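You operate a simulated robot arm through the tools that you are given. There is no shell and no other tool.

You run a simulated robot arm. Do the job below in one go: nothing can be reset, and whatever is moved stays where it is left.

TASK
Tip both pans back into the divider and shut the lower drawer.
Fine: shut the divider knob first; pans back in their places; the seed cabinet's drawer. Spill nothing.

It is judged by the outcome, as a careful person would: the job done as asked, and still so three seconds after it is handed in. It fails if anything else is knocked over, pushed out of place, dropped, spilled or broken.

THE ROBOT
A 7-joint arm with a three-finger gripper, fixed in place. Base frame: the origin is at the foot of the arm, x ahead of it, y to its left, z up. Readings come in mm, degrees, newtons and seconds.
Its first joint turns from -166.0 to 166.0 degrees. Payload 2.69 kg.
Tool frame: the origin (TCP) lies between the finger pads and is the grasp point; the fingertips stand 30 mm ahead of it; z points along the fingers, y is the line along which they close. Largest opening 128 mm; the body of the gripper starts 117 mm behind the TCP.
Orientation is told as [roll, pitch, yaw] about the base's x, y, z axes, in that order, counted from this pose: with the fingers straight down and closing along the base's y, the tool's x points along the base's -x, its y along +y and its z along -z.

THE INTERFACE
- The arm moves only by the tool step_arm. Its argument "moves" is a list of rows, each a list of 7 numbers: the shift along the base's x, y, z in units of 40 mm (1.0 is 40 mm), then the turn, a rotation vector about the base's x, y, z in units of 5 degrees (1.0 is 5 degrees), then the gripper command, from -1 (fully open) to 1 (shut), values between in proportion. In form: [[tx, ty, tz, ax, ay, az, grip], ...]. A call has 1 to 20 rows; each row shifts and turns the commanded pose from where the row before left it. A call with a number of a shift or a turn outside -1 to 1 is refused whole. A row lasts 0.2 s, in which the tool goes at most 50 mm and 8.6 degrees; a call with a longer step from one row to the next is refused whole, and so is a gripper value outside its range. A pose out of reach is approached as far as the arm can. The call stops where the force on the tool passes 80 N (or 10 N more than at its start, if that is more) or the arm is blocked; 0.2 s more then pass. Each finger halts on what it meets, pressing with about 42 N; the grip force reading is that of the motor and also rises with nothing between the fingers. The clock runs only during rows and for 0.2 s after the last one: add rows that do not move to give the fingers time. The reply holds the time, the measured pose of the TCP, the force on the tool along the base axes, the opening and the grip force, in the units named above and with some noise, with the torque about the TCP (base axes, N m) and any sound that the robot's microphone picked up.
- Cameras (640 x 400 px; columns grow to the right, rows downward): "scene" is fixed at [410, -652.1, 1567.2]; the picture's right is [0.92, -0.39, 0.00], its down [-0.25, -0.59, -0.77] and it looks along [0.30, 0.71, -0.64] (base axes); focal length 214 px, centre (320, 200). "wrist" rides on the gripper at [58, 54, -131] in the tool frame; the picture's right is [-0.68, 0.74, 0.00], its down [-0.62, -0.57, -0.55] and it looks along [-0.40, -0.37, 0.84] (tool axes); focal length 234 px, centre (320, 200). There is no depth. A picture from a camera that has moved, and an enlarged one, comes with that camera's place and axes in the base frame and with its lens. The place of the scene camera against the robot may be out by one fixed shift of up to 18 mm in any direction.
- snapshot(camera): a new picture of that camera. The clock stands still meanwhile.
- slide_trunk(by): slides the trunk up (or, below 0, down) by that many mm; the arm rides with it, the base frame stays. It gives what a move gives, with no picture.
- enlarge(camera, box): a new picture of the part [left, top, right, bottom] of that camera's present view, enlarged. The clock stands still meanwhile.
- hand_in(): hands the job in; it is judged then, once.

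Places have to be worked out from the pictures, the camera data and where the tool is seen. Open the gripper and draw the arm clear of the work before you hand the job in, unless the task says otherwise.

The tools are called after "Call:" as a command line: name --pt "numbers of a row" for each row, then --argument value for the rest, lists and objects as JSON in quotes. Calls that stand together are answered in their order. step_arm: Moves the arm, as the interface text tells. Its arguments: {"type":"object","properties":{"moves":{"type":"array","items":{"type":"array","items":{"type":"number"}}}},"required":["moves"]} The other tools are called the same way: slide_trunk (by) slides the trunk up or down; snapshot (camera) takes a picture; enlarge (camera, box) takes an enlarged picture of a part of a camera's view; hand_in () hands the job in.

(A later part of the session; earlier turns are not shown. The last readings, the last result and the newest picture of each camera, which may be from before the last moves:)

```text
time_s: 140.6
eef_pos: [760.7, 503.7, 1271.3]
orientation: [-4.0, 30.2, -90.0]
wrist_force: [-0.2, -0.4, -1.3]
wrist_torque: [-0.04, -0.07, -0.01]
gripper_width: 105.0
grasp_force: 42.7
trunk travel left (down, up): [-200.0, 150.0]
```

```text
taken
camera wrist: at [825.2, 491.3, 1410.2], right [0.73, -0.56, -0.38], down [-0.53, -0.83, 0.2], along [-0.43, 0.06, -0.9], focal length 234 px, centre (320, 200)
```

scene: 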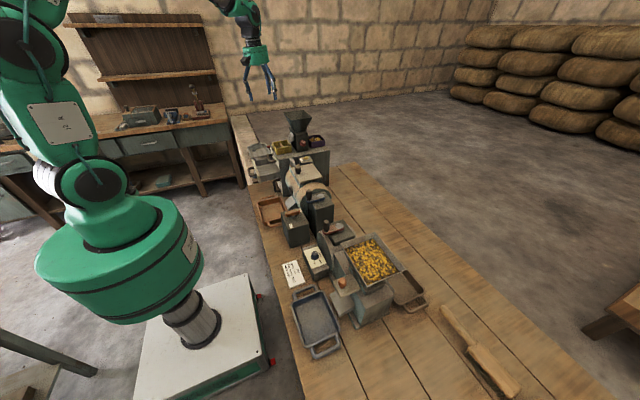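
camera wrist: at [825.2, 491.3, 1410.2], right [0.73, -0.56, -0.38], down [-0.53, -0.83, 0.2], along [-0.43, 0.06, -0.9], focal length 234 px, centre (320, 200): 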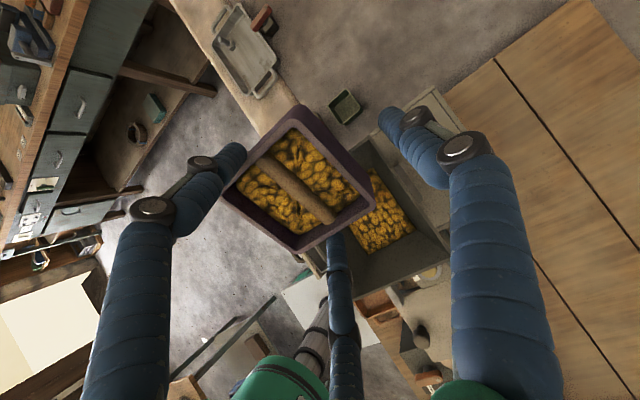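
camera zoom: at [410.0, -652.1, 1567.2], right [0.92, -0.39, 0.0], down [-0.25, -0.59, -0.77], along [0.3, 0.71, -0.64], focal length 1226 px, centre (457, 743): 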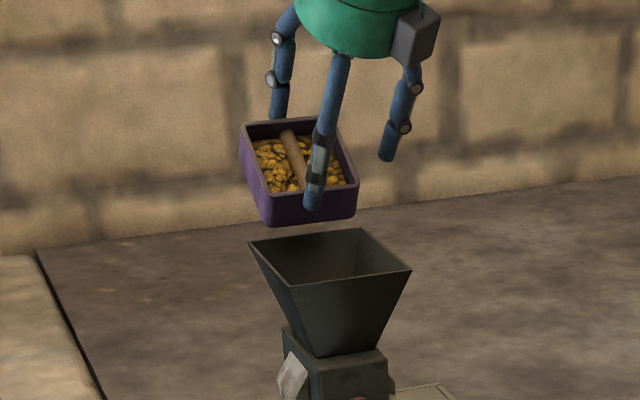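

Pan steady at 30°. I'll continue to 60°, shifting y to keep the lip over the hopper and nudging x by +4 mm to stay centred.

Call:
step_arm --pt "0.02 -0.035 0 0.6 0 0 0.5" --pt "0.02 -0.035 0 0.6 0 0 0.5" --pt "0.02 -0.035 0 0.6 0 0 0.5" --pt "0.02 -0.035 0 0.6 0 0 0.5" --pt "0.02 -0.035 0 0.6 0 0 0.5" --pt "0 -0.035 0 0.6 0 0 0.5" --pt "0 -0.035 0 0.6 0 0 0.5" --pt "0 -0.035 0 0.6 0 0 0.5" --pt "0 -0.035 0 0.6 0 0 0.5" --pt "0 -0.035 0 0.6 0 0 0.5" --pt "0 0 0 0 0 0 0.5"

Call:
enlarge --camera "scene" --box '[240, 70, 352, 140]'

Call:
step_arm --pt "0 0 0 0 0 0 0.5" --pt "0 0 0 0 0 0 0.5" --pt "0 0 0 0 0 0 0.5" --pt "0 0 0 0 0 0 0.5" --pt "0 0 0 0 0 0 0.5"

Call:
enlarge --camera "scene" --box '[240, 70, 352, 140]'

Call:
snapshot --camera "wrist"

```text
time_s: 143.0
eef_pos: [767.9, 490.2, 1269.6]
orientation: [-4.0, 60.2, -90.0]
wrist_force: [-0.2, 0.4, -1.5]
wrist_torque: [-0.07, -0.07, 0.02]
gripper_width: 104.7
grasp_force: 41.7
trunk travel left (down, up): [-200.0, 150.0]
```

```text
5.71 times, centred on (296, 105) of scene
camera zoom: at [410.0, -652.1, 1567.2], right [0.92, -0.39, 0.0], down [-0.25, -0.59, -0.77], along [0.3, 0.71, -0.64], focal length 1226 px, centre (457, 743)
```

zoom: 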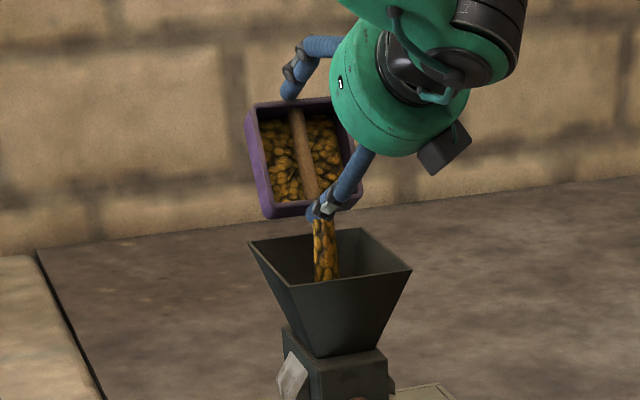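

```text
time_s: 144.2
eef_pos: [767.8, 489.8, 1270.1]
orientation: [-4.1, 60.1, -90.1]
wrist_force: [-0.9, -0.1, -1.4]
wrist_torque: [-0.07, -0.05, 0.05]
gripper_width: 104.6
grasp_force: 41.5
trunk travel left (down, up): [-200.0, 150.0]
```

```text
5.71 times, centred on (296, 105) of scene
camera zoom: at [410.0, -652.1, 1567.2], right [0.92, -0.39, 0.0], down [-0.25, -0.59, -0.77], along [0.3, 0.71, -0.64], focal length 1226 px, centre (457, 743)
```

zoom: 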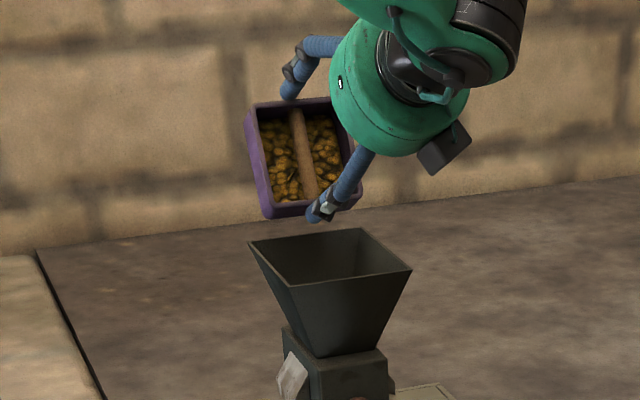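

```text
taken
camera wrist: at [829.8, 409.7, 1384.1], right [0.73, -0.29, -0.61], down [-0.53, -0.82, -0.24], along [-0.43, 0.5, -0.75], focal length 234 px, centre (320, 200)
```

wrist: 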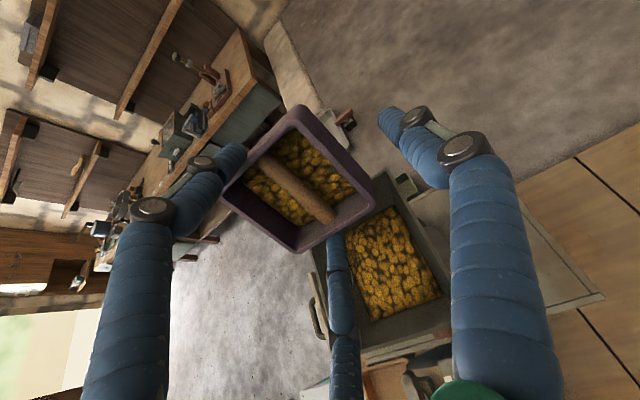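

The stream goes cleanly into the hopper and there is plenty of freeboard left. I'll continue to 90° and then 105°.

Call:
step_arm --pt "0 -0.055 0 0.6 0 0 0.5" --pt "0 -0.055 0 0.6 0 0 0.5" --pt "0 -0.055 0 0.6 0 0 0.5" --pt "0 -0.055 0 0.6 0 0 0.5" --pt "0 -0.055 0 0.6 0 0 0.5" --pt "0 -0.055 0 0.6 0 0 0.5" --pt "0 -0.055 0 0.6 0 0 0.5" --pt "0 -0.055 0 0.6 0 0 0.5" --pt "0 -0.055 0 0.6 0 0 0.5" --pt "0 -0.055 0 0.6 0 0 0.5" --pt "0 0 0 0 0 0 0.5" --pt "0 0 0 0 0 0 0.5"

Call:
enlarge --camera "scene" --box '[240, 70, 352, 140]'

Call:
step_arm --pt "0 -0.05 0.05 0.6 0 0 0.5" --pt "0 -0.05 0.05 0.6 0 0 0.5" --pt "0 -0.05 0.05 0.6 0 0 0.5" --pt "0 -0.05 0.05 0.6 0 0 0.5" --pt "0 -0.05 0.05 0.6 0 0 0.5" --pt "0 0 0 0 0 0 0.5" --pt "0 0 0 0 0 0 0.5" --pt "0 0 0 0 0 0 0.5"

Call:
snapshot --camera "wrist"

Call:
enlarge --camera "scene" --box '[240, 70, 352, 140]'

```text
time_s: 146.8
eef_pos: [767.3, 468.6, 1270.8]
orientation: [-178.5, 89.8, 95.6]
wrist_force: [0.1, -0.5, -1.6]
wrist_torque: [-0.08, -0.06, 0.01]
gripper_width: 104.6
grasp_force: 41.6
trunk travel left (down, up): [-200.0, 150.0]
```

```text
5.71 times, centred on (296, 105) of scene
camera zoom: at [410.0, -652.1, 1567.2], right [0.92, -0.39, 0.0], down [-0.25, -0.59, -0.77], along [0.3, 0.71, -0.64], focal length 1226 px, centre (457, 743)
```

zoom: 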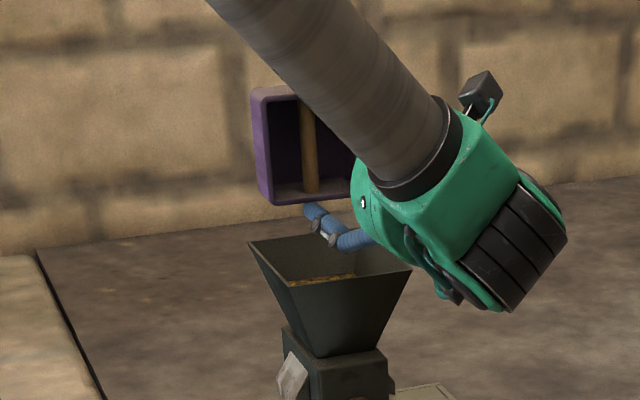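

```text
time_s: 148.6
eef_pos: [765.7, 459.0, 1281.2]
orientation: [176.0, 74.9, 90.1]
wrist_force: [-0.8, 0.7, -1.9]
wrist_torque: [-0.05, -0.02, 0.0]
gripper_width: 104.8
grasp_force: 42.0
trunk travel left (down, up): [-200.0, 150.0]
```

```text
taken
camera wrist: at [828.9, 321.5, 1304.1], right [0.73, 0.23, -0.64], down [-0.53, -0.41, -0.75], along [-0.43, 0.89, -0.18], focal length 234 px, centre (320, 200)
```

wrist: 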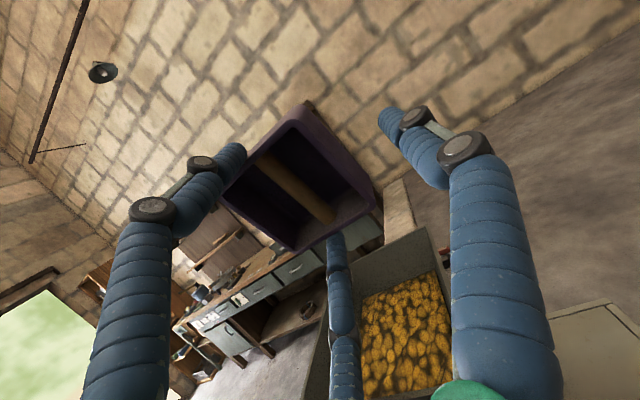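

```text
5.71 times, centred on (296, 105) of scene
camera zoom: at [410.0, -652.1, 1567.2], right [0.92, -0.39, 0.0], down [-0.25, -0.59, -0.77], along [0.3, 0.71, -0.64], focal length 1226 px, centre (457, 743)
```

zoom: 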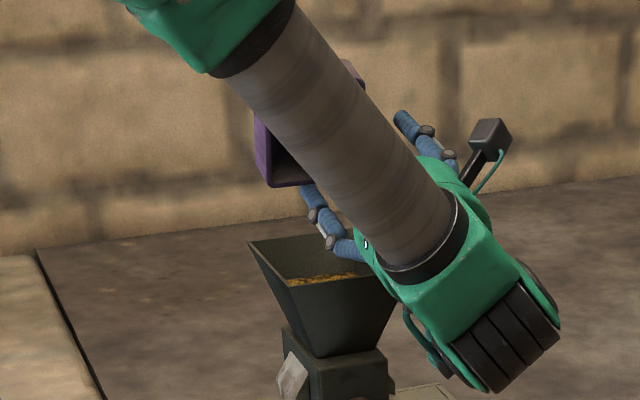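

Purple is empty too and both loads sit in the hopper below the rim. I'll rotate the pan back upright.

Call:
step_arm --pt "0 0.05 0 -1 0 0 0.5" --pt "0 0.05 0 -1 0 0 0.5" --pt "0 0.05 0 -1 0 0 0.5" --pt "0 0.06 0 -1 0 0 0.5" --pt "0 0.06 0 -1 0 0 0.5" --pt "0 0.06 0 -1 0 0 0.5" --pt "0 0.06 0 -1 0 0 0.5" --pt "0 0.06 0 -1 0 0 0.5" --pt "0 0.06 0 -1 0 0 0.5" --pt "0 0.06 0 -1 0 0 0.5" --pt "0 0.06 0 -1 0 0 0.5" --pt "0 0.06 0 -1 0 0 0.5" --pt "0 0.06 0 -1 0 0 0.5" --pt "0 0.06 0 -1 0 0 0.5" --pt "0 0.06 0 -1 0 0 0.5" --pt "0 0.06 0 -1 0 0 0.5" --pt "0 0.06 0 -1 0 0 0.5" --pt "0 0.06 0 -1 0 0 0.5" --pt "0 0.06 0 -1 0 0 0.5" --pt "0 0.04 0 -1 0 0 0.5"

Call:
step_arm --pt "0 0 0 -1 0 0 0.5" --pt "0 0 0 0 0 0 0.5"

Call:
snapshot --camera "wrist"

Call:
enlarge --camera "scene" --box '[240, 70, 352, 140]'

```text
time_s: 152.8
eef_pos: [767.2, 505.0, 1279.8]
orientation: [-4.0, 5.1, -90.0]
wrist_force: [-0.2, 0.0, -1.5]
wrist_torque: [-0.04, -0.05, 0.01]
gripper_width: 104.8
grasp_force: 41.7
trunk travel left (down, up): [-200.0, 150.0]
```

```text
time_s: 153.4
eef_pos: [767.1, 505.5, 1280.5]
orientation: [-3.9, 0.1, -90.0]
wrist_force: [0.2, -0.7, -2.2]
wrist_torque: [-0.08, -0.02, -0.04]
gripper_width: 104.8
grasp_force: 41.9
trunk travel left (down, up): [-200.0, 150.0]
```

```text
taken
camera wrist: at [830.0, 564.2, 1407.4], right [0.73, -0.68, -0.05], down [-0.53, -0.62, 0.59], along [-0.43, -0.4, -0.81], focal length 234 px, centre (320, 200)
```

wrist: 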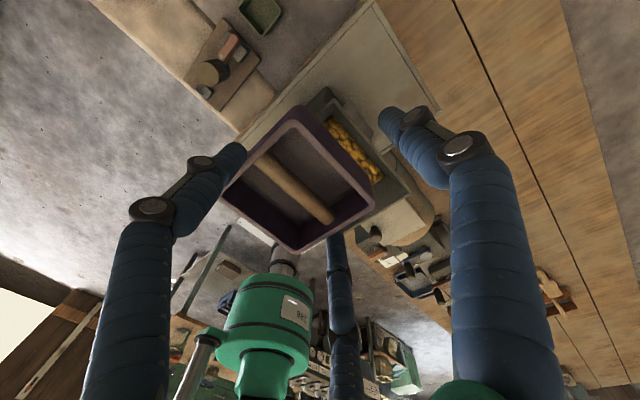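

```text
5.71 times, centred on (296, 105) of scene
camera zoom: at [410.0, -652.1, 1567.2], right [0.92, -0.39, 0.0], down [-0.25, -0.59, -0.77], along [0.3, 0.71, -0.64], focal length 1226 px, centre (457, 743)
```

zoom: 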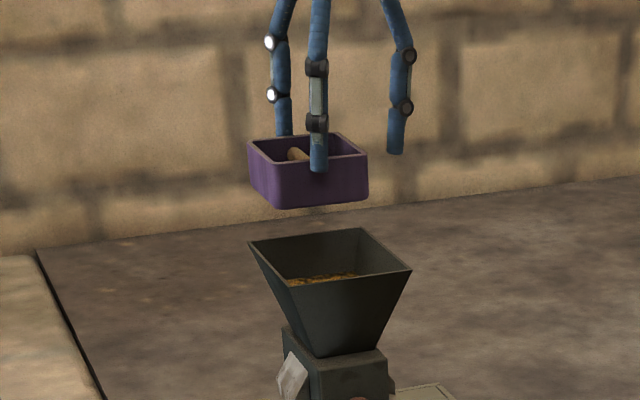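

The pan is upright and empty. I'll retrace to x≈877, y≈462 and lower to z≈1080, staying 10 mm outboard of the final spot.

Call:
step_arm --pt "0.2 -0.03 0 0 0 0 0.5" --pt "0.45 -0.2 0 0 0 0 0.5" --pt "0.6 -0.25 0 0 0 0 0.5" --pt "0.6 -0.25 0 0 0 0 0.5" --pt "0.6 -0.25 0 0 0 0 0.5" --pt "0.3 -0.1 0 0 0 0 0.5" --pt "0 0 0 0 0 0 0.5" --pt "0 0 -0.6 0 0 0 0.5" --pt "0 0 -0.9 0 0 0 0.5" --pt "0 0 -0.9 0 0 0 0.5" --pt "0 0 -0.9 0 0 0 0.5" --pt "0 0 -0.8 0 0 0 0.5" --pt "0 0 -0.6 0 0 0 0.5" --pt "0 0 -0.3 0 0 0 0.5" --pt "0 0 0 0 0 0 0.5"

Call:
enlarge --camera "scene" --box '[278, 105, 358, 155]'

Call:
snapshot --camera "wrist"

```text
time_s: 156.6
eef_pos: [876.0, 462.5, 1079.8]
orientation: [-4.0, 0.1, -89.9]
wrist_force: [-0.7, 0.2, -1.6]
wrist_torque: [0.03, -0.02, -0.02]
gripper_width: 104.8
grasp_force: 41.9
trunk travel left (down, up): [-200.0, 150.0]
```

```text
8.00 times, centred on (318, 130) of scene
camera zoom: at [410.0, -652.1, 1567.2], right [0.92, -0.39, 0.0], down [-0.25, -0.59, -0.77], along [0.3, 0.71, -0.64], focal length 1716 px, centre (336, 760)
```

zoom: 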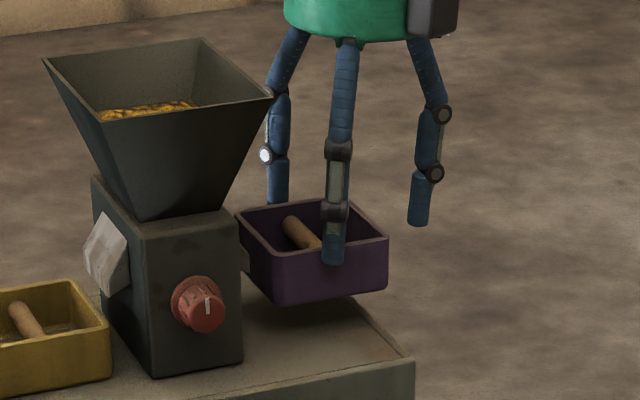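

```text
taken
camera wrist: at [939.6, 519.9, 1208.3], right [0.73, -0.68, -0.05], down [-0.53, -0.62, 0.59], along [-0.43, -0.4, -0.81], focal length 234 px, centre (320, 200)
```

wrist: 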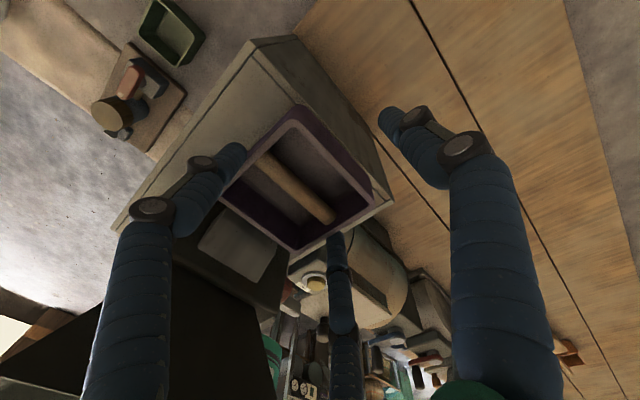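

I'm retracing the lift exactly: -10 mm in x while descending 22 mm, to about 6 mm above the surface.

Call:
step_arm --pt "-0.13 0 -0.3 0 0 0 0.5" --pt "-0.12 0 -0.25 0 0 0 0.5" --pt "0 0 0 0 0 0 0.5"

Call:
enlarge --camera "scene" --box '[296, 124, 344, 154]'

Call:
step_arm --pt "0 0 -0.08 0 0 0 0.5" --pt "0 0 -0.04 0 0 0 0.5" --pt "0 0 0 0 0 0 0.5"

Call:
enlarge --camera "scene" --box '[296, 124, 344, 154]'

```text
time_s: 157.4
eef_pos: [866.9, 462.0, 1058.4]
orientation: [-4.0, 0.1, -89.9]
wrist_force: [-0.6, -0.6, -0.5]
wrist_torque: [-0.02, 0.0, -0.01]
gripper_width: 104.6
grasp_force: 41.6
trunk travel left (down, up): [-200.0, 150.0]
```

```text
13.33 times, centred on (320, 139) of scene
camera zoom: at [410.0, -652.1, 1567.2], right [0.92, -0.39, 0.0], down [-0.25, -0.59, -0.77], along [0.3, 0.71, -0.64], focal length 2860 px, centre (320, 1013)
```

zoom: 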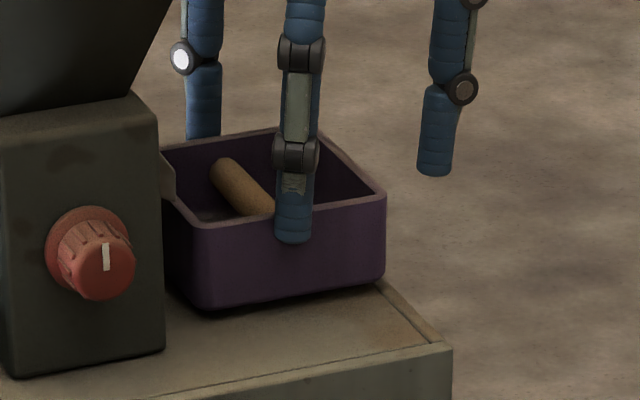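

```text
time_s: 158.2
eef_pos: [867.8, 462.5, 1052.4]
orientation: [-3.9, 0.1, -90.0]
wrist_force: [-0.4, 0.6, -0.2]
wrist_torque: [-0.08, -0.07, 0.01]
gripper_width: 104.5
grasp_force: 42.0
trunk travel left (down, up): [-200.0, 150.0]
```

```text
13.33 times, centred on (320, 139) of scene
camera zoom: at [410.0, -652.1, 1567.2], right [0.92, -0.39, 0.0], down [-0.25, -0.59, -0.77], along [0.3, 0.71, -0.64], focal length 2860 px, centre (320, 1013)
```

zoom: 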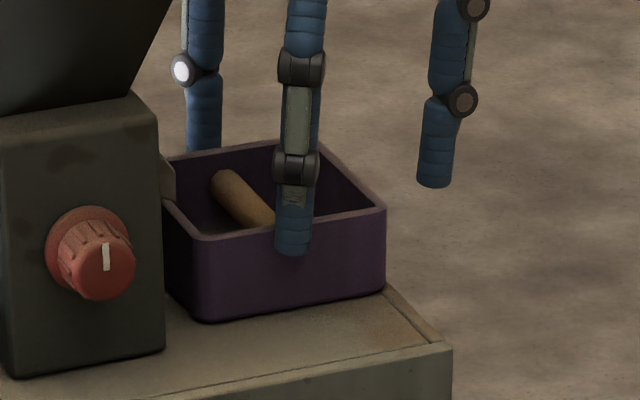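

The pan is still about 3 mm above its original height in the image and the force shows no contact. I'll lower in small steps.

Call:
step_arm --pt "0 0 -0.03 0 0 0 0.5" --pt "0 0 -0.02 0 0 0 0.5" --pt "0 0 0 0 0 0 0.5"

Call:
enlarge --camera "scene" --box '[296, 127.5, 336, 152.5]'

```text
time_s: 159.0
eef_pos: [866.7, 462.9, 1053.8]
orientation: [-3.9, 0.2, -90.1]
wrist_force: [0.7, -4.4, 12.1]
wrist_torque: [-0.71, -0.34, -0.01]
gripper_width: 104.8
grasp_force: 42.5
trunk travel left (down, up): [-200.0, 150.0]
```

```text
16.00 times, centred on (316, 140) of scene
camera zoom: at [410.0, -652.1, 1567.2], right [0.92, -0.39, 0.0], down [-0.25, -0.59, -0.77], along [0.3, 0.71, -0.64], focal length 3432 px, centre (384, 1160)
```

zoom: 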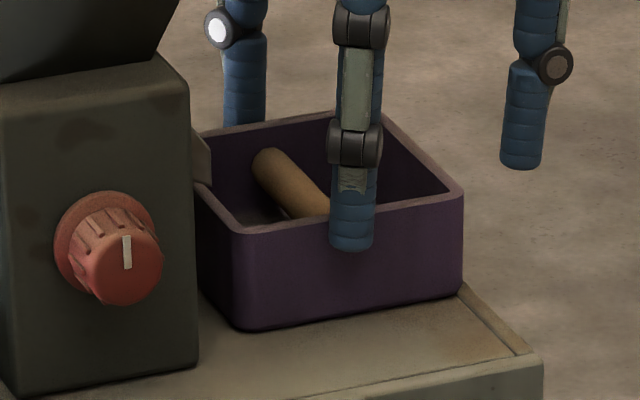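

Contact is confirmed (+12 N); the pan rests on the cabinet at its original spot. I'll ease up 1 mm and open the fingers.

Call:
step_arm --pt "0 0 0.02 0 0 0 0.5" --pt "0 0 0 0 0 0 0.2" --pt "0 0 0 0 0 0 -0.4" --pt "0 0 0 0 0 0 -0.6" --pt "0 0 0 0 0 0 -0.75" --pt "0 0 0 0 0 0 -0.844" --pt "0 0 0 0 0 0 -0.844"

Call:
enlarge --camera "scene" --box '[304, 132, 328, 147]'

Call:
snapshot --camera "wrist"

```text
time_s: 160.6
eef_pos: [866.7, 463.0, 1051.5]
orientation: [-4.1, 0.1, -90.0]
wrist_force: [0.3, -0.2, -0.1]
wrist_torque: [-0.01, 0.01, 0.01]
gripper_width: 118.2
grasp_force: 0.1
trunk travel left (down, up): [-200.0, 150.0]
```

```text
16.00 times, centred on (316, 140) of scene
camera zoom: at [410.0, -652.1, 1567.2], right [0.92, -0.39, 0.0], down [-0.25, -0.59, -0.77], along [0.3, 0.71, -0.64], focal length 3432 px, centre (384, 1168)
```

zoom: 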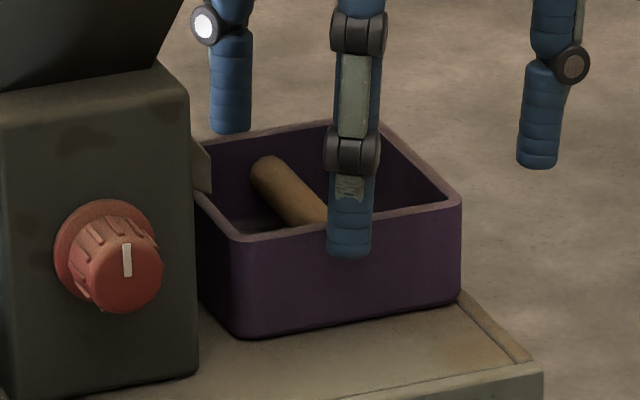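

```text
taken
camera wrist: at [929.3, 520.3, 1179.3], right [0.73, -0.68, -0.05], down [-0.53, -0.62, 0.59], along [-0.43, -0.4, -0.81], focal length 234 px, centre (320, 200)
```

wrist: 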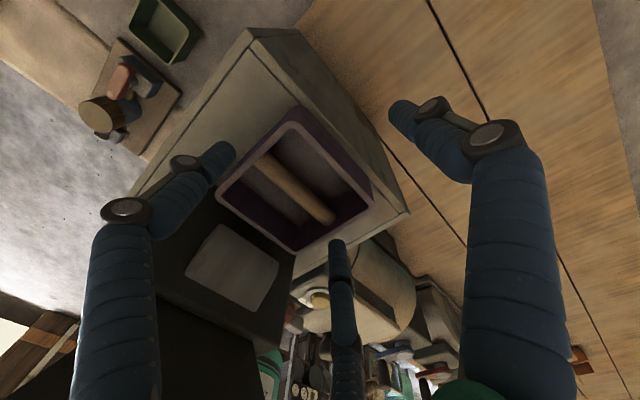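

The purple pan is down within about 1-2 mm of its original place. I'll rise straight off along the leaned axis.

Call:
step_arm --pt "0.02 0 0.3 0 0 0 -0.844" --pt "0.04 0 0.6 0 0 0 -0.844" --pt "0.06 0 0.9 0 0 0 -0.844" --pt "0.06 0 0.9 0 0 0 -0.844" --pt "0.06 0 0.9 0 0 0 -0.844" --pt "0 0 0.9 0 0 0 -0.844" --pt "0 0 0.9 0 0 0 -0.844" --pt "0 0 0.6 0 0 0 -0.844" --pt "0 0 0 0 0 0 -0.844"

Call:
enlarge --camera "scene" --box '[250, 105, 346, 165]'

Call:
enlarge --camera "scene" --box '[240, 140, 300, 200]'

```text
time_s: 162.6
eef_pos: [875.8, 462.3, 1293.1]
orientation: [-4.0, 0.1, -90.0]
wrist_force: [0.2, -0.3, 1.0]
wrist_torque: [-0.02, -0.03, 0.01]
gripper_width: 117.6
grasp_force: 0.0
trunk travel left (down, up): [-200.0, 150.0]
```

```text
6.67 times, centred on (298, 135) of scene
camera zoom: at [410.0, -652.1, 1567.2], right [0.92, -0.39, 0.0], down [-0.25, -0.59, -0.77], along [0.3, 0.71, -0.64], focal length 1430 px, centre (467, 633)
```

zoom: 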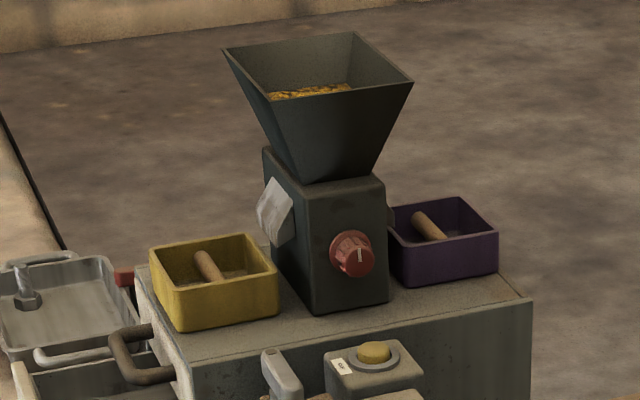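

```text
6.67 times, centred on (270, 170) of scene
camera zoom: at [410.0, -652.1, 1567.2], right [0.92, -0.39, 0.0], down [-0.25, -0.59, -0.77], along [0.3, 0.71, -0.64], focal length 1430 px, centre (653, 400)
```

zoom: 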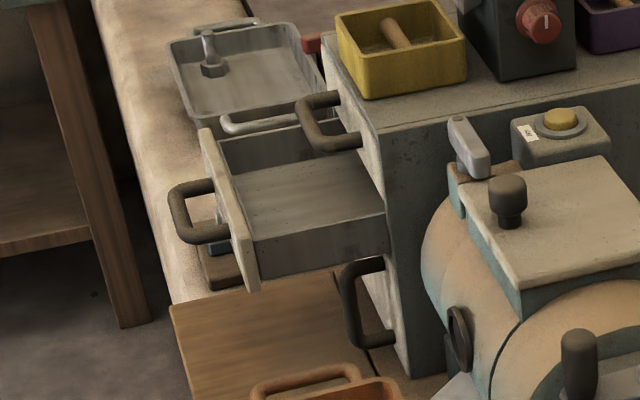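

Both pans are empty and in place, the knob points up, and the corn is held in the hopper. Now the drawer: its front panel spans y≈371–562, z≈873–928 at x≈472, with the handle mid-panel. I'll close the fist, tilt the tool 60° to point toward +x, and back out to the robot side to push on the panel beside the handle.

Call:
step_arm --pt "-0.5 0.05 0.1 0 0 0 -0.5" --pt "-0.75 0.1 0 0 -0.8 0 0" --pt "-0.75 0.1 0 0 -0.8 0 0.5" --pt "-0.75 0.1 0 0 -0.8 0 1" --pt "-0.75 0.1 0 0 -0.8 0 1" --pt "-0.75 0.1 0 0 -0.8 0 1" --pt "-0.75 0.1 0 0 -0.8 0 1" --pt "-0.75 0.1 0 0 -0.8 0 1" --pt "-0.75 0.1 0 0 -0.8 0 1" --pt "-0.75 0.1 0 0 -0.8 0 1" --pt "-0.75 0.1 0 0 -0.8 0 1" --pt "-0.75 0.1 0 0 -0.8 0 1" --pt "-0.75 0.1 0 0 -0.8 0 1" --pt "-0.75 0.1 0 0 -0.8 0 1" --pt "-0.75 0.1 0 0 -0.8 0 1" --pt "-0.75 0.1 0 0 -0.8 0 1" --pt "-0.75 0.1 0 0 -0.8 0 1" --pt "0 0 0 0 0 0 1"

Call:
snapshot --camera "wrist"

Call:
snapshot --camera "scene"

```text
time_s: 166.4
eef_pos: [465.3, 512.3, 1426.9]
orientation: [58.0, -1.5, -88.6]
wrist_force: [0.5, 0.0, -0.3]
wrist_torque: [0.02, 0.01, 0.03]
gripper_width: 2.0
grasp_force: 31.1
out of reach, approached as far as the arm can: row 14, 15, 16, 17
trunk travel left (down, up): [-200.0, 150.0]
```

```text
taken
camera wrist: at [379.9, 572.5, 1540.5], right [0.41, -0.65, 0.64], down [-0.75, -0.64, -0.17], along [0.52, -0.41, -0.75], focal length 234 px, centre (320, 200)
```

wrist: 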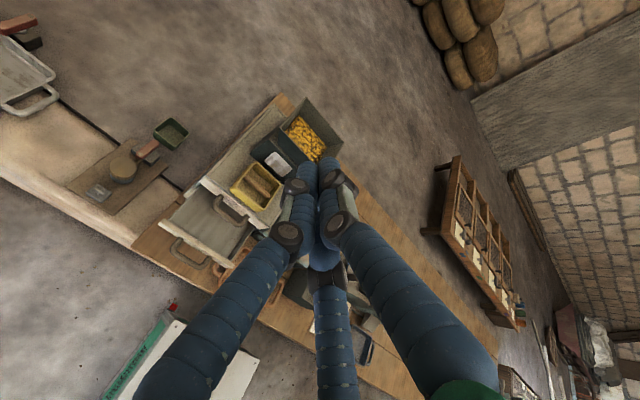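

```text
taken
```

scene: 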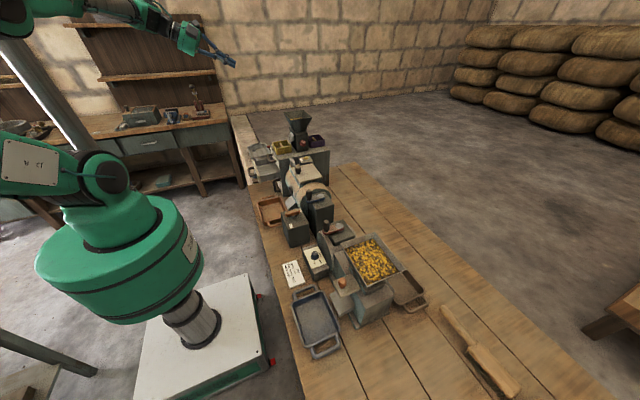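

Pointing 60° forward that close to the base is out of reach, so the arm stopped short in free space and nothing was touched. I'll reduce the lean to 30°, which is enough to clear everything at y≈530, and bring the commanded pose back in reach.

Call:
step_arm --pt "0.4 0 0 0 1 0 1" --pt "0.4 0 0 0 1 0 1" --pt "0.3 0 0 0 1 0 1" --pt "0.2 0 0 0 1 0 1" --pt "0.2 0 0 0 1 0 1" --pt "0.1 0 0 0 1 0 1" --pt "0 0 0 0 0 0 1" --pt "0 0 0 0 0 0 1"

Call:
snapshot --camera "wrist"

Call:
snapshot --camera "scene"

```text
time_s: 168.2
eef_pos: [527.2, 509.9, 1424.5]
orientation: [27.9, -0.6, -88.0]
wrist_force: [-0.3, 0.4, 0.0]
wrist_torque: [0.0, 0.02, -0.01]
gripper_width: 2.2
grasp_force: 31.6
trunk travel left (down, up): [-200.0, 150.0]
```

```text
taken
camera wrist: at [510.3, 569.8, 1566.6], right [0.67, -0.65, 0.35], down [-0.73, -0.64, 0.23], along [0.08, -0.41, -0.91], focal length 234 px, centre (320, 200)
```

wrist: 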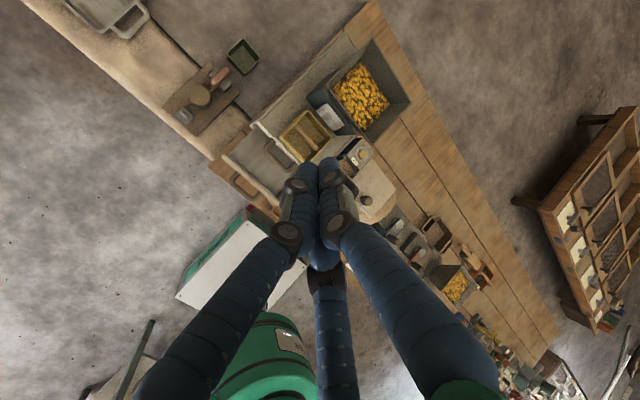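

```text
taken
```

scene: 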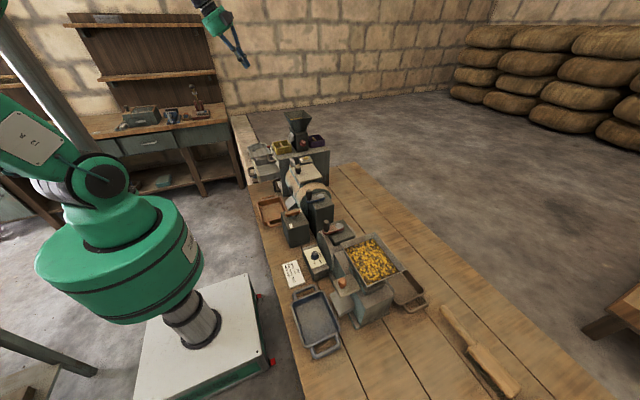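

The arm is back in reach at (527, 510, 1424) with a 28° lean. I'll step down and back toward x≈450, y≈530, checking reach as I go.

Call:
step_arm --pt "-0.2 0.08 -0.9 0 0 0 1" --pt "-0.3 0.08 -0.9 0 0 0 1" --pt "-0.3 0.08 -0.9 0 0 0 1" --pt "-0.3 0.08 -0.9 0 0 0 1" --pt "-0.3 0.08 -0.9 0 0 0 1" --pt "-0.3 0.08 -0.9 0 0 0 1" --pt "0 0 0 0 0 0 1"

Call:
snapshot --camera "wrist"

Call:
enlarge --camera "scene" --box '[200, 90, 328, 200]'

```text
time_s: 169.8
eef_pos: [459.2, 530.3, 1209.0]
orientation: [28.0, -0.6, -88.0]
wrist_force: [0.4, 0.8, -0.7]
wrist_torque: [-0.01, 0.01, -0.05]
gripper_width: 2.1
grasp_force: 31.8
trunk travel left (down, up): [-200.0, 150.0]
```

```text
taken
camera wrist: at [443.2, 591.0, 1349.3], right [0.67, -0.65, 0.35], down [-0.73, -0.64, 0.23], along [0.08, -0.41, -0.91], focal length 234 px, centre (320, 200)
```

wrist: 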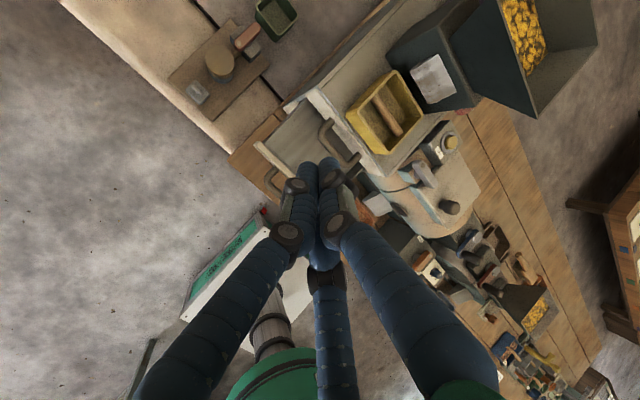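

```text
3.64 times, centred on (264, 145) of scene
camera zoom: at [410.0, -652.1, 1567.2], right [0.92, -0.39, 0.0], down [-0.25, -0.59, -0.77], along [0.3, 0.71, -0.64], focal length 780 px, centre (524, 400)
```

zoom: 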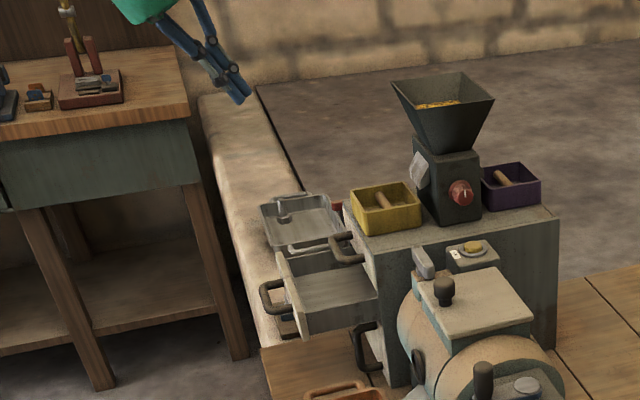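

Reachable. I'll continue down in front of the drawer panel to about (405, 533, 930), beside the handle and short of the panel.

Call:
step_arm --pt "-0.3 0.01 -0.7 0 0 0 1" --pt "-0.3 0.01 -0.8 0 0 0 1" --pt "-0.3 0.01 -0.9 0 0 0 1" --pt "-0.3 0.01 -0.9 0 0 0 1" --pt "-0.15 0.01 -0.9 0 0 0 1" --pt "0 0.01 -0.9 0 0 0 1" --pt "0 0.01 -0.9 0 0 0 1" --pt "0 0 0 0 0 0 1"

Call:
snapshot --camera "wrist"

Call:
enlarge --camera "scene" --box '[210, 120, 306, 200]'

```text
time_s: 171.6
eef_pos: [447.9, 533.3, 1003.4]
orientation: [26.5, -0.9, -87.2]
wrist_force: [0.2, 0.4, 0.5]
wrist_torque: [-0.05, 0.02, 0.0]
gripper_width: 2.0
grasp_force: 31.0
out of reach, approached as far as the arm can: row 5, 6, 7
trunk travel left (down, up): [-200.0, 150.0]
```

```text
taken
camera wrist: at [434.5, 593.2, 1143.5], right [0.69, -0.64, 0.34], down [-0.72, -0.65, 0.25], along [0.06, -0.42, -0.91], focal length 234 px, centre (320, 200)
```

wrist: 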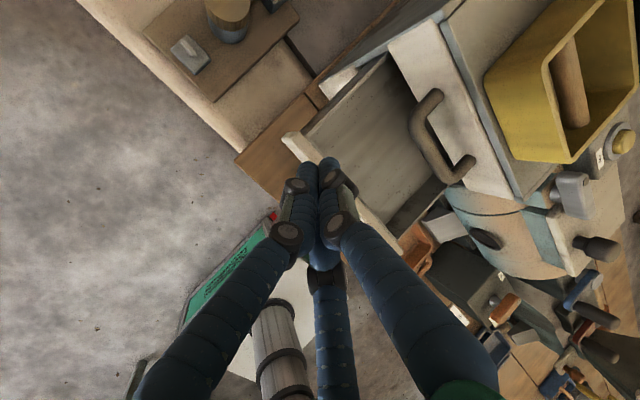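

```text
5.00 times, centred on (258, 160) of scene
camera zoom: at [410.0, -652.1, 1567.2], right [0.92, -0.39, 0.0], down [-0.25, -0.59, -0.77], along [0.3, 0.71, -0.64], focal length 1072 px, centre (630, 400)
```

zoom: 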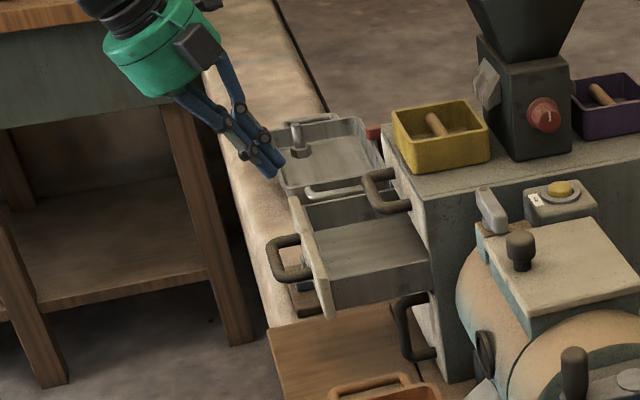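

The arm can't fold low enough here with the trunk at this height, and the fist is hovering just above the panel. I'll rise and back off first, then check the arm posture before lowering the trunk.

Call:
step_arm --pt "-0.1 0 0.8 0 0 0 1" --pt "-0.1 0 0.9 0 0 0 1" --pt "-0.1 0 0.9 0 0 0 1" --pt "-0.1 0 0.9 0 0 0 1" --pt "0 0 0.9 0 0 0 1" --pt "0 0 0.9 0 0 0 1" --pt "0 0 0 0 0 0 1"

Call:
snapshot --camera "scene"

Call:
snapshot --camera "wrist"

```text
time_s: 173.2
eef_pos: [430.4, 531.7, 1214.4]
orientation: [28.0, -0.7, -88.0]
wrist_force: [-0.1, 0.2, 0.4]
wrist_torque: [0.01, -0.04, 0.02]
gripper_width: 2.2
grasp_force: 31.6
trunk travel left (down, up): [-200.0, 150.0]
```

```text
taken
```

scene: 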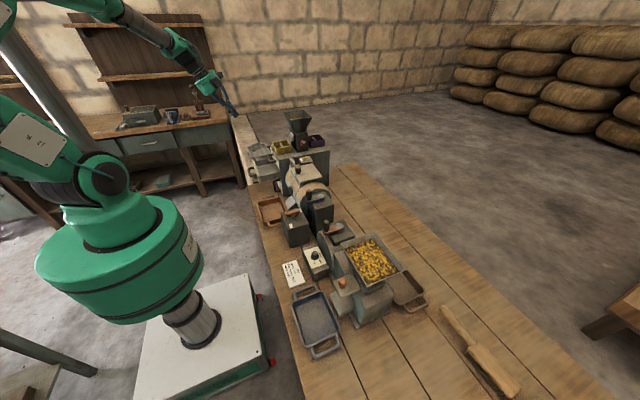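

```text
taken
camera wrist: at [414.4, 591.4, 1355.4], right [0.67, -0.65, 0.35], down [-0.73, -0.64, 0.23], along [0.08, -0.41, -0.91], focal length 234 px, centre (320, 200)
```

wrist: 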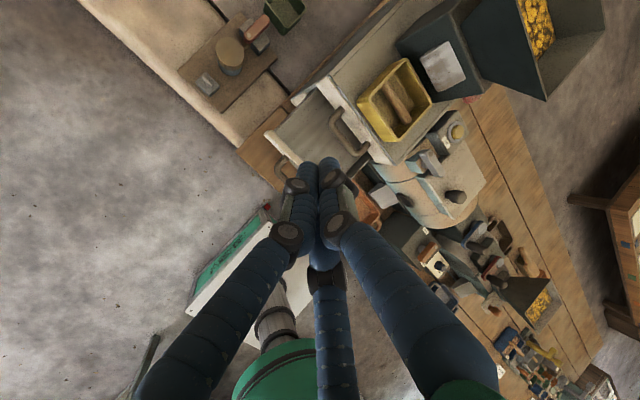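

Straight-down tool poses reach low and close in, so instead of the trunk I'll make the tool vertical with a slight 15° lean toward +y, keeping the palm away from the yellow pan. Then I'll lower it in front of the panel.

Call:
step_arm --pt "0 0 0 0 0.93 0 1" --pt "0 0 0 0 0.93 0 1" --pt "0 0 0 0 0.93 0 1" --pt "0 0 0 0 0.93 0 1" --pt "0 0 0 0 0.93 0 1" --pt "0 0 0 0 0.93 0 1" --pt "0 0.1 0 -1 0 0 1" --pt "0 0.1 0 -1 0 0 1" --pt "0 0.1 0 -1 0 0 1" --pt "-0.05 0 -0.8 0 0 0 1" --pt "-0.05 0 -0.8 0 0 0 1" --pt "-0.05 0 -0.8 0 0 0 1" --pt "-0.05 0 -0.8 0 0 0 1" --pt "0 0 0 0 0 0 1"

Call:
snapshot --camera "wrist"

Call:
enlarge --camera "scene" --box '[210, 110, 306, 190]'

```text
time_s: 176.2
eef_pos: [421.9, 545.6, 1086.4]
orientation: [-0.5, -14.6, -87.8]
wrist_force: [-0.4, -0.1, -0.8]
wrist_torque: [-0.02, 0.0, 0.0]
gripper_width: 2.0
grasp_force: 31.1
trunk travel left (down, up): [-200.0, 150.0]
```

```text
taken
camera wrist: at [473.5, 636.6, 1198.3], right [0.76, -0.63, 0.17], down [-0.54, -0.48, 0.69], along [-0.35, -0.62, -0.7], focal length 234 px, centre (320, 200)
```

wrist: 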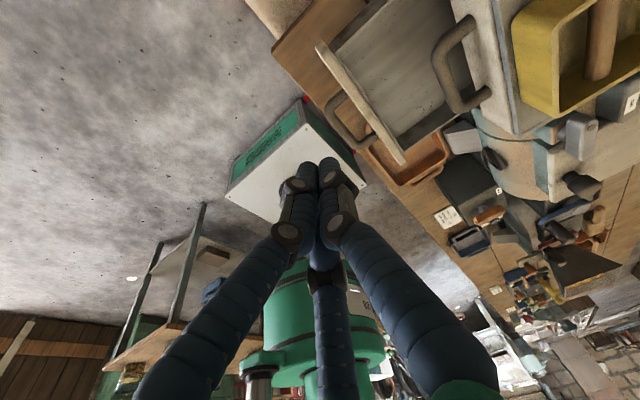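

```text
5.00 times, centred on (258, 150) of scene
camera zoom: at [410.0, -652.1, 1567.2], right [0.92, -0.39, 0.0], down [-0.25, -0.59, -0.77], along [0.3, 0.71, -0.64], focal length 1072 px, centre (630, 450)
```

zoom: 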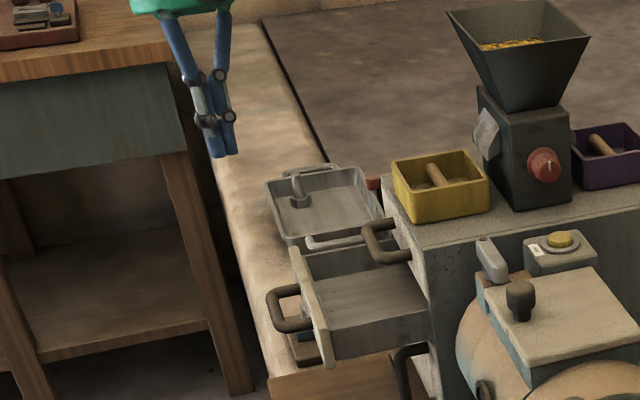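

The pose works. The panel's top edge shows at x≈474, y 360–565, as expected. I'll lower to z≈945, so the fist tip overlaps the upper part of the panel, still about 30 mm in front of it.

Call:
step_arm --pt "0 0 -0.8 0 0 0 1" --pt "0 0 -0.9 0 0 0 1" --pt "0 0 -0.9 0 0 0 1" --pt "0 0 -0.9 0 0 0 1" --pt "0 0 0 0 0 0 1"

Call:
snapshot --camera "wrist"

Call:
enlarge --camera "scene" --box '[220, 130, 300, 190]'

```text
time_s: 177.4
eef_pos: [422.1, 544.5, 943.1]
orientation: [-0.5, -14.6, -87.8]
wrist_force: [-0.4, 0.3, 0.0]
wrist_torque: [-0.06, 0.01, 0.0]
gripper_width: 2.3
grasp_force: 31.2
trunk travel left (down, up): [-200.0, 150.0]
```

```text
taken
camera wrist: at [473.5, 636.3, 1055.1], right [0.76, -0.63, 0.16], down [-0.54, -0.48, 0.69], along [-0.36, -0.62, -0.7], focal length 234 px, centre (320, 200)
```

wrist: 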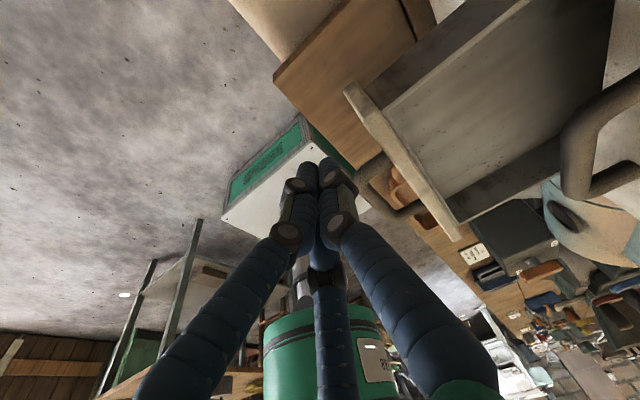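

```text
6.67 times, centred on (260, 160) of scene
camera zoom: at [410.0, -652.1, 1567.2], right [0.92, -0.39, 0.0], down [-0.25, -0.59, -0.77], along [0.3, 0.71, -0.64], focal length 1430 px, centre (720, 467)
```

zoom: 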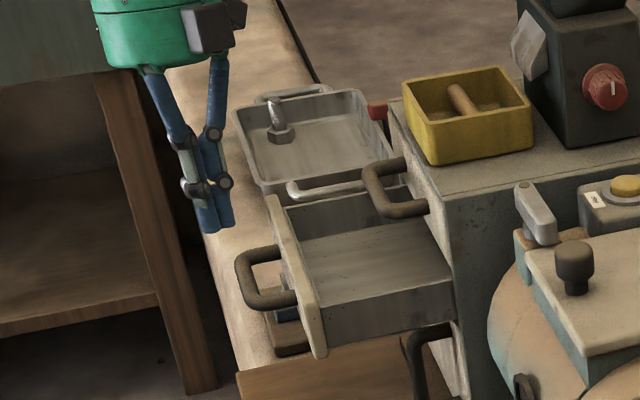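

The fist is beside the handle and in front of the panel. I'll lower 8 mm more and start pushing in +x slowly.

Call:
step_arm --pt "0 0 -0.2 0 0 0 1" --pt "0.25 0 0 0 0 0 1" --pt "0.25 0 0 0 0 0 1" --pt "0.2 0 0 0 0 0 1" --pt "0.2 0 0 0 0 0 1" --pt "0.2 0 0 0 0 0 1" --pt "0 0 0 0 0 0 1"

Call:
snapshot --camera "wrist"

Call:
enlarge --camera "scene" --box '[220, 130, 300, 190]'

```text
time_s: 179.0
eef_pos: [467.4, 544.0, 936.4]
orientation: [-0.5, -14.6, -87.8]
wrist_force: [0.8, -0.3, 0.6]
wrist_torque: [-0.02, 0.0, -0.04]
gripper_width: 1.9
grasp_force: 31.7
trunk travel left (down, up): [-200.0, 150.0]
```

```text
taken
camera wrist: at [517.8, 635.6, 1049.0], right [0.76, -0.63, 0.17], down [-0.54, -0.48, 0.69], along [-0.35, -0.62, -0.7], focal length 234 px, centre (320, 200)
```

wrist: 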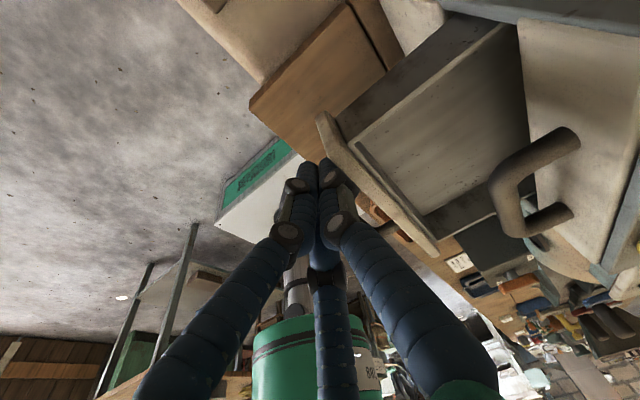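

```text
6.67 times, centred on (260, 160) of scene
camera zoom: at [410.0, -652.1, 1567.2], right [0.92, -0.39, 0.0], down [-0.25, -0.59, -0.77], along [0.3, 0.71, -0.64], focal length 1430 px, centre (720, 467)
```

zoom: 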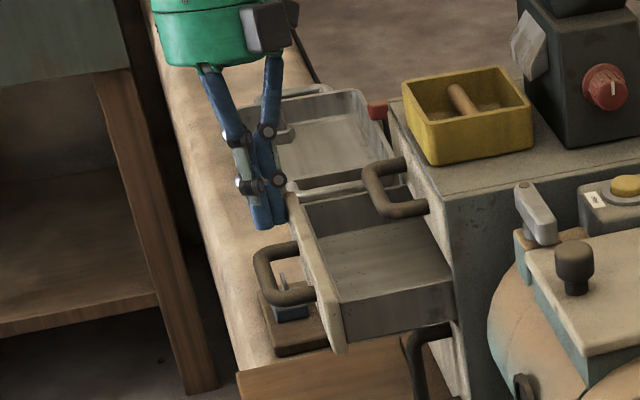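

The drawer is sliding in with negligible force and nothing else is touched. I'll keep pushing gently, another 64 mm.

Call:
step_arm --pt "0.2 0 0 0 0 0 1" --pt "0.2 0 0 0 0 0 1" --pt "0.2 0 0 0 0 0 1" --pt "0.2 0 0 0 0 0 1" --pt "0.2 0 0 0 0 0 1" --pt "0.2 0 0 0 0 0 1" --pt "0.2 0 0 0 0 0 1" --pt "0.2 0 0 0 0 0 1" --pt "0 0 0 0 0 0 1"

Call:
snapshot --camera "wrist"

Call:
enlarge --camera "scene" --box '[230, 120, 310, 180]'

```text
time_s: 181.0
eef_pos: [532.3, 542.4, 938.8]
orientation: [-0.4, -14.5, -87.7]
wrist_force: [0.3, -0.2, -0.2]
wrist_torque: [-0.04, 0.02, 0.01]
gripper_width: 2.3
grasp_force: 30.9
trunk travel left (down, up): [-200.0, 150.0]
```

```text
taken
camera wrist: at [582.9, 635.3, 1049.6], right [0.76, -0.63, 0.16], down [-0.54, -0.48, 0.69], along [-0.36, -0.62, -0.7], focal length 234 px, centre (320, 200)
```

wrist: 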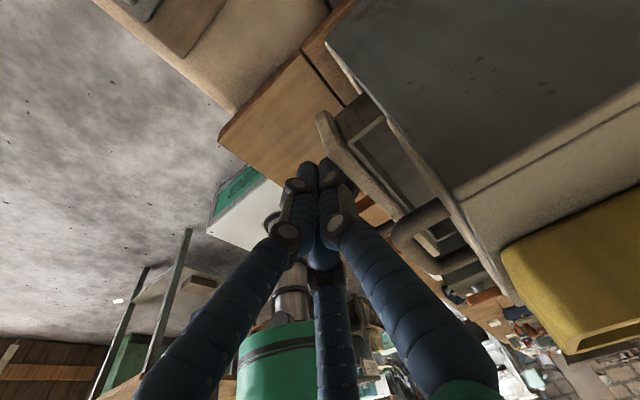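

```text
6.67 times, centred on (270, 150) of scene
camera zoom: at [410.0, -652.1, 1567.2], right [0.92, -0.39, 0.0], down [-0.25, -0.59, -0.77], along [0.3, 0.71, -0.64], focal length 1430 px, centre (653, 533)
```

zoom: 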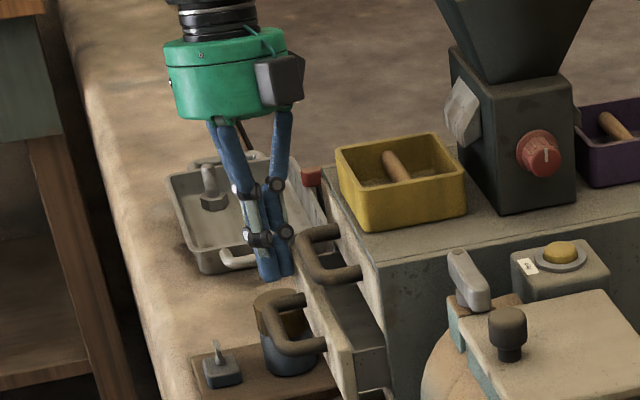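

About 35-40 mm remains, and the yellow pan and upper handle are clear. I'll push in smaller steps until I feel it seat.

Call:
step_arm --pt "0.15 0 0 0 0 0 1" --pt "0.15 0 0 0 0 0 1" --pt "0.15 0 0 0 0 0 1" --pt "0.15 0 0 0 0 0 1" --pt "0 0 0 0 0 0 1"

Call:
enlarge --camera "scene" --box '[230, 120, 310, 180]'

Call:
snapshot --camera "wrist"

```text
time_s: 182.2
eef_pos: [555.1, 543.3, 937.1]
orientation: [-0.6, -14.7, -87.9]
wrist_force: [0.0, 0.5, -0.5]
wrist_torque: [-0.01, 0.01, 0.02]
gripper_width: 2.1
grasp_force: 31.2
trunk travel left (down, up): [-200.0, 150.0]
```

```text
6.67 times, centred on (270, 150) of scene
camera zoom: at [410.0, -652.1, 1567.2], right [0.92, -0.39, 0.0], down [-0.25, -0.59, -0.77], along [0.3, 0.71, -0.64], focal length 1430 px, centre (653, 533)
```

zoom: 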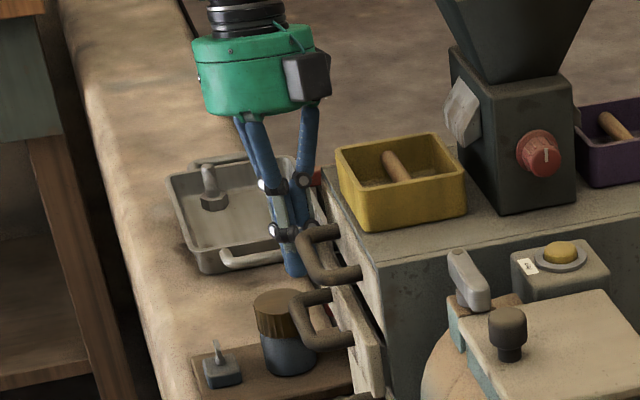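

```text
taken
camera wrist: at [606.5, 635.5, 1049.3], right [0.76, -0.63, 0.16], down [-0.54, -0.48, 0.69], along [-0.35, -0.62, -0.7], focal length 234 px, centre (320, 200)
```

wrist: 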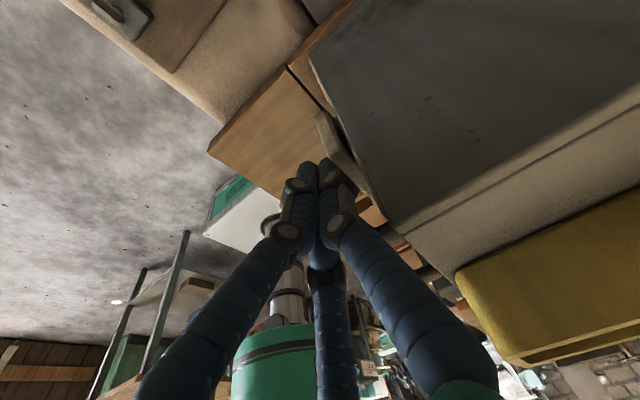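

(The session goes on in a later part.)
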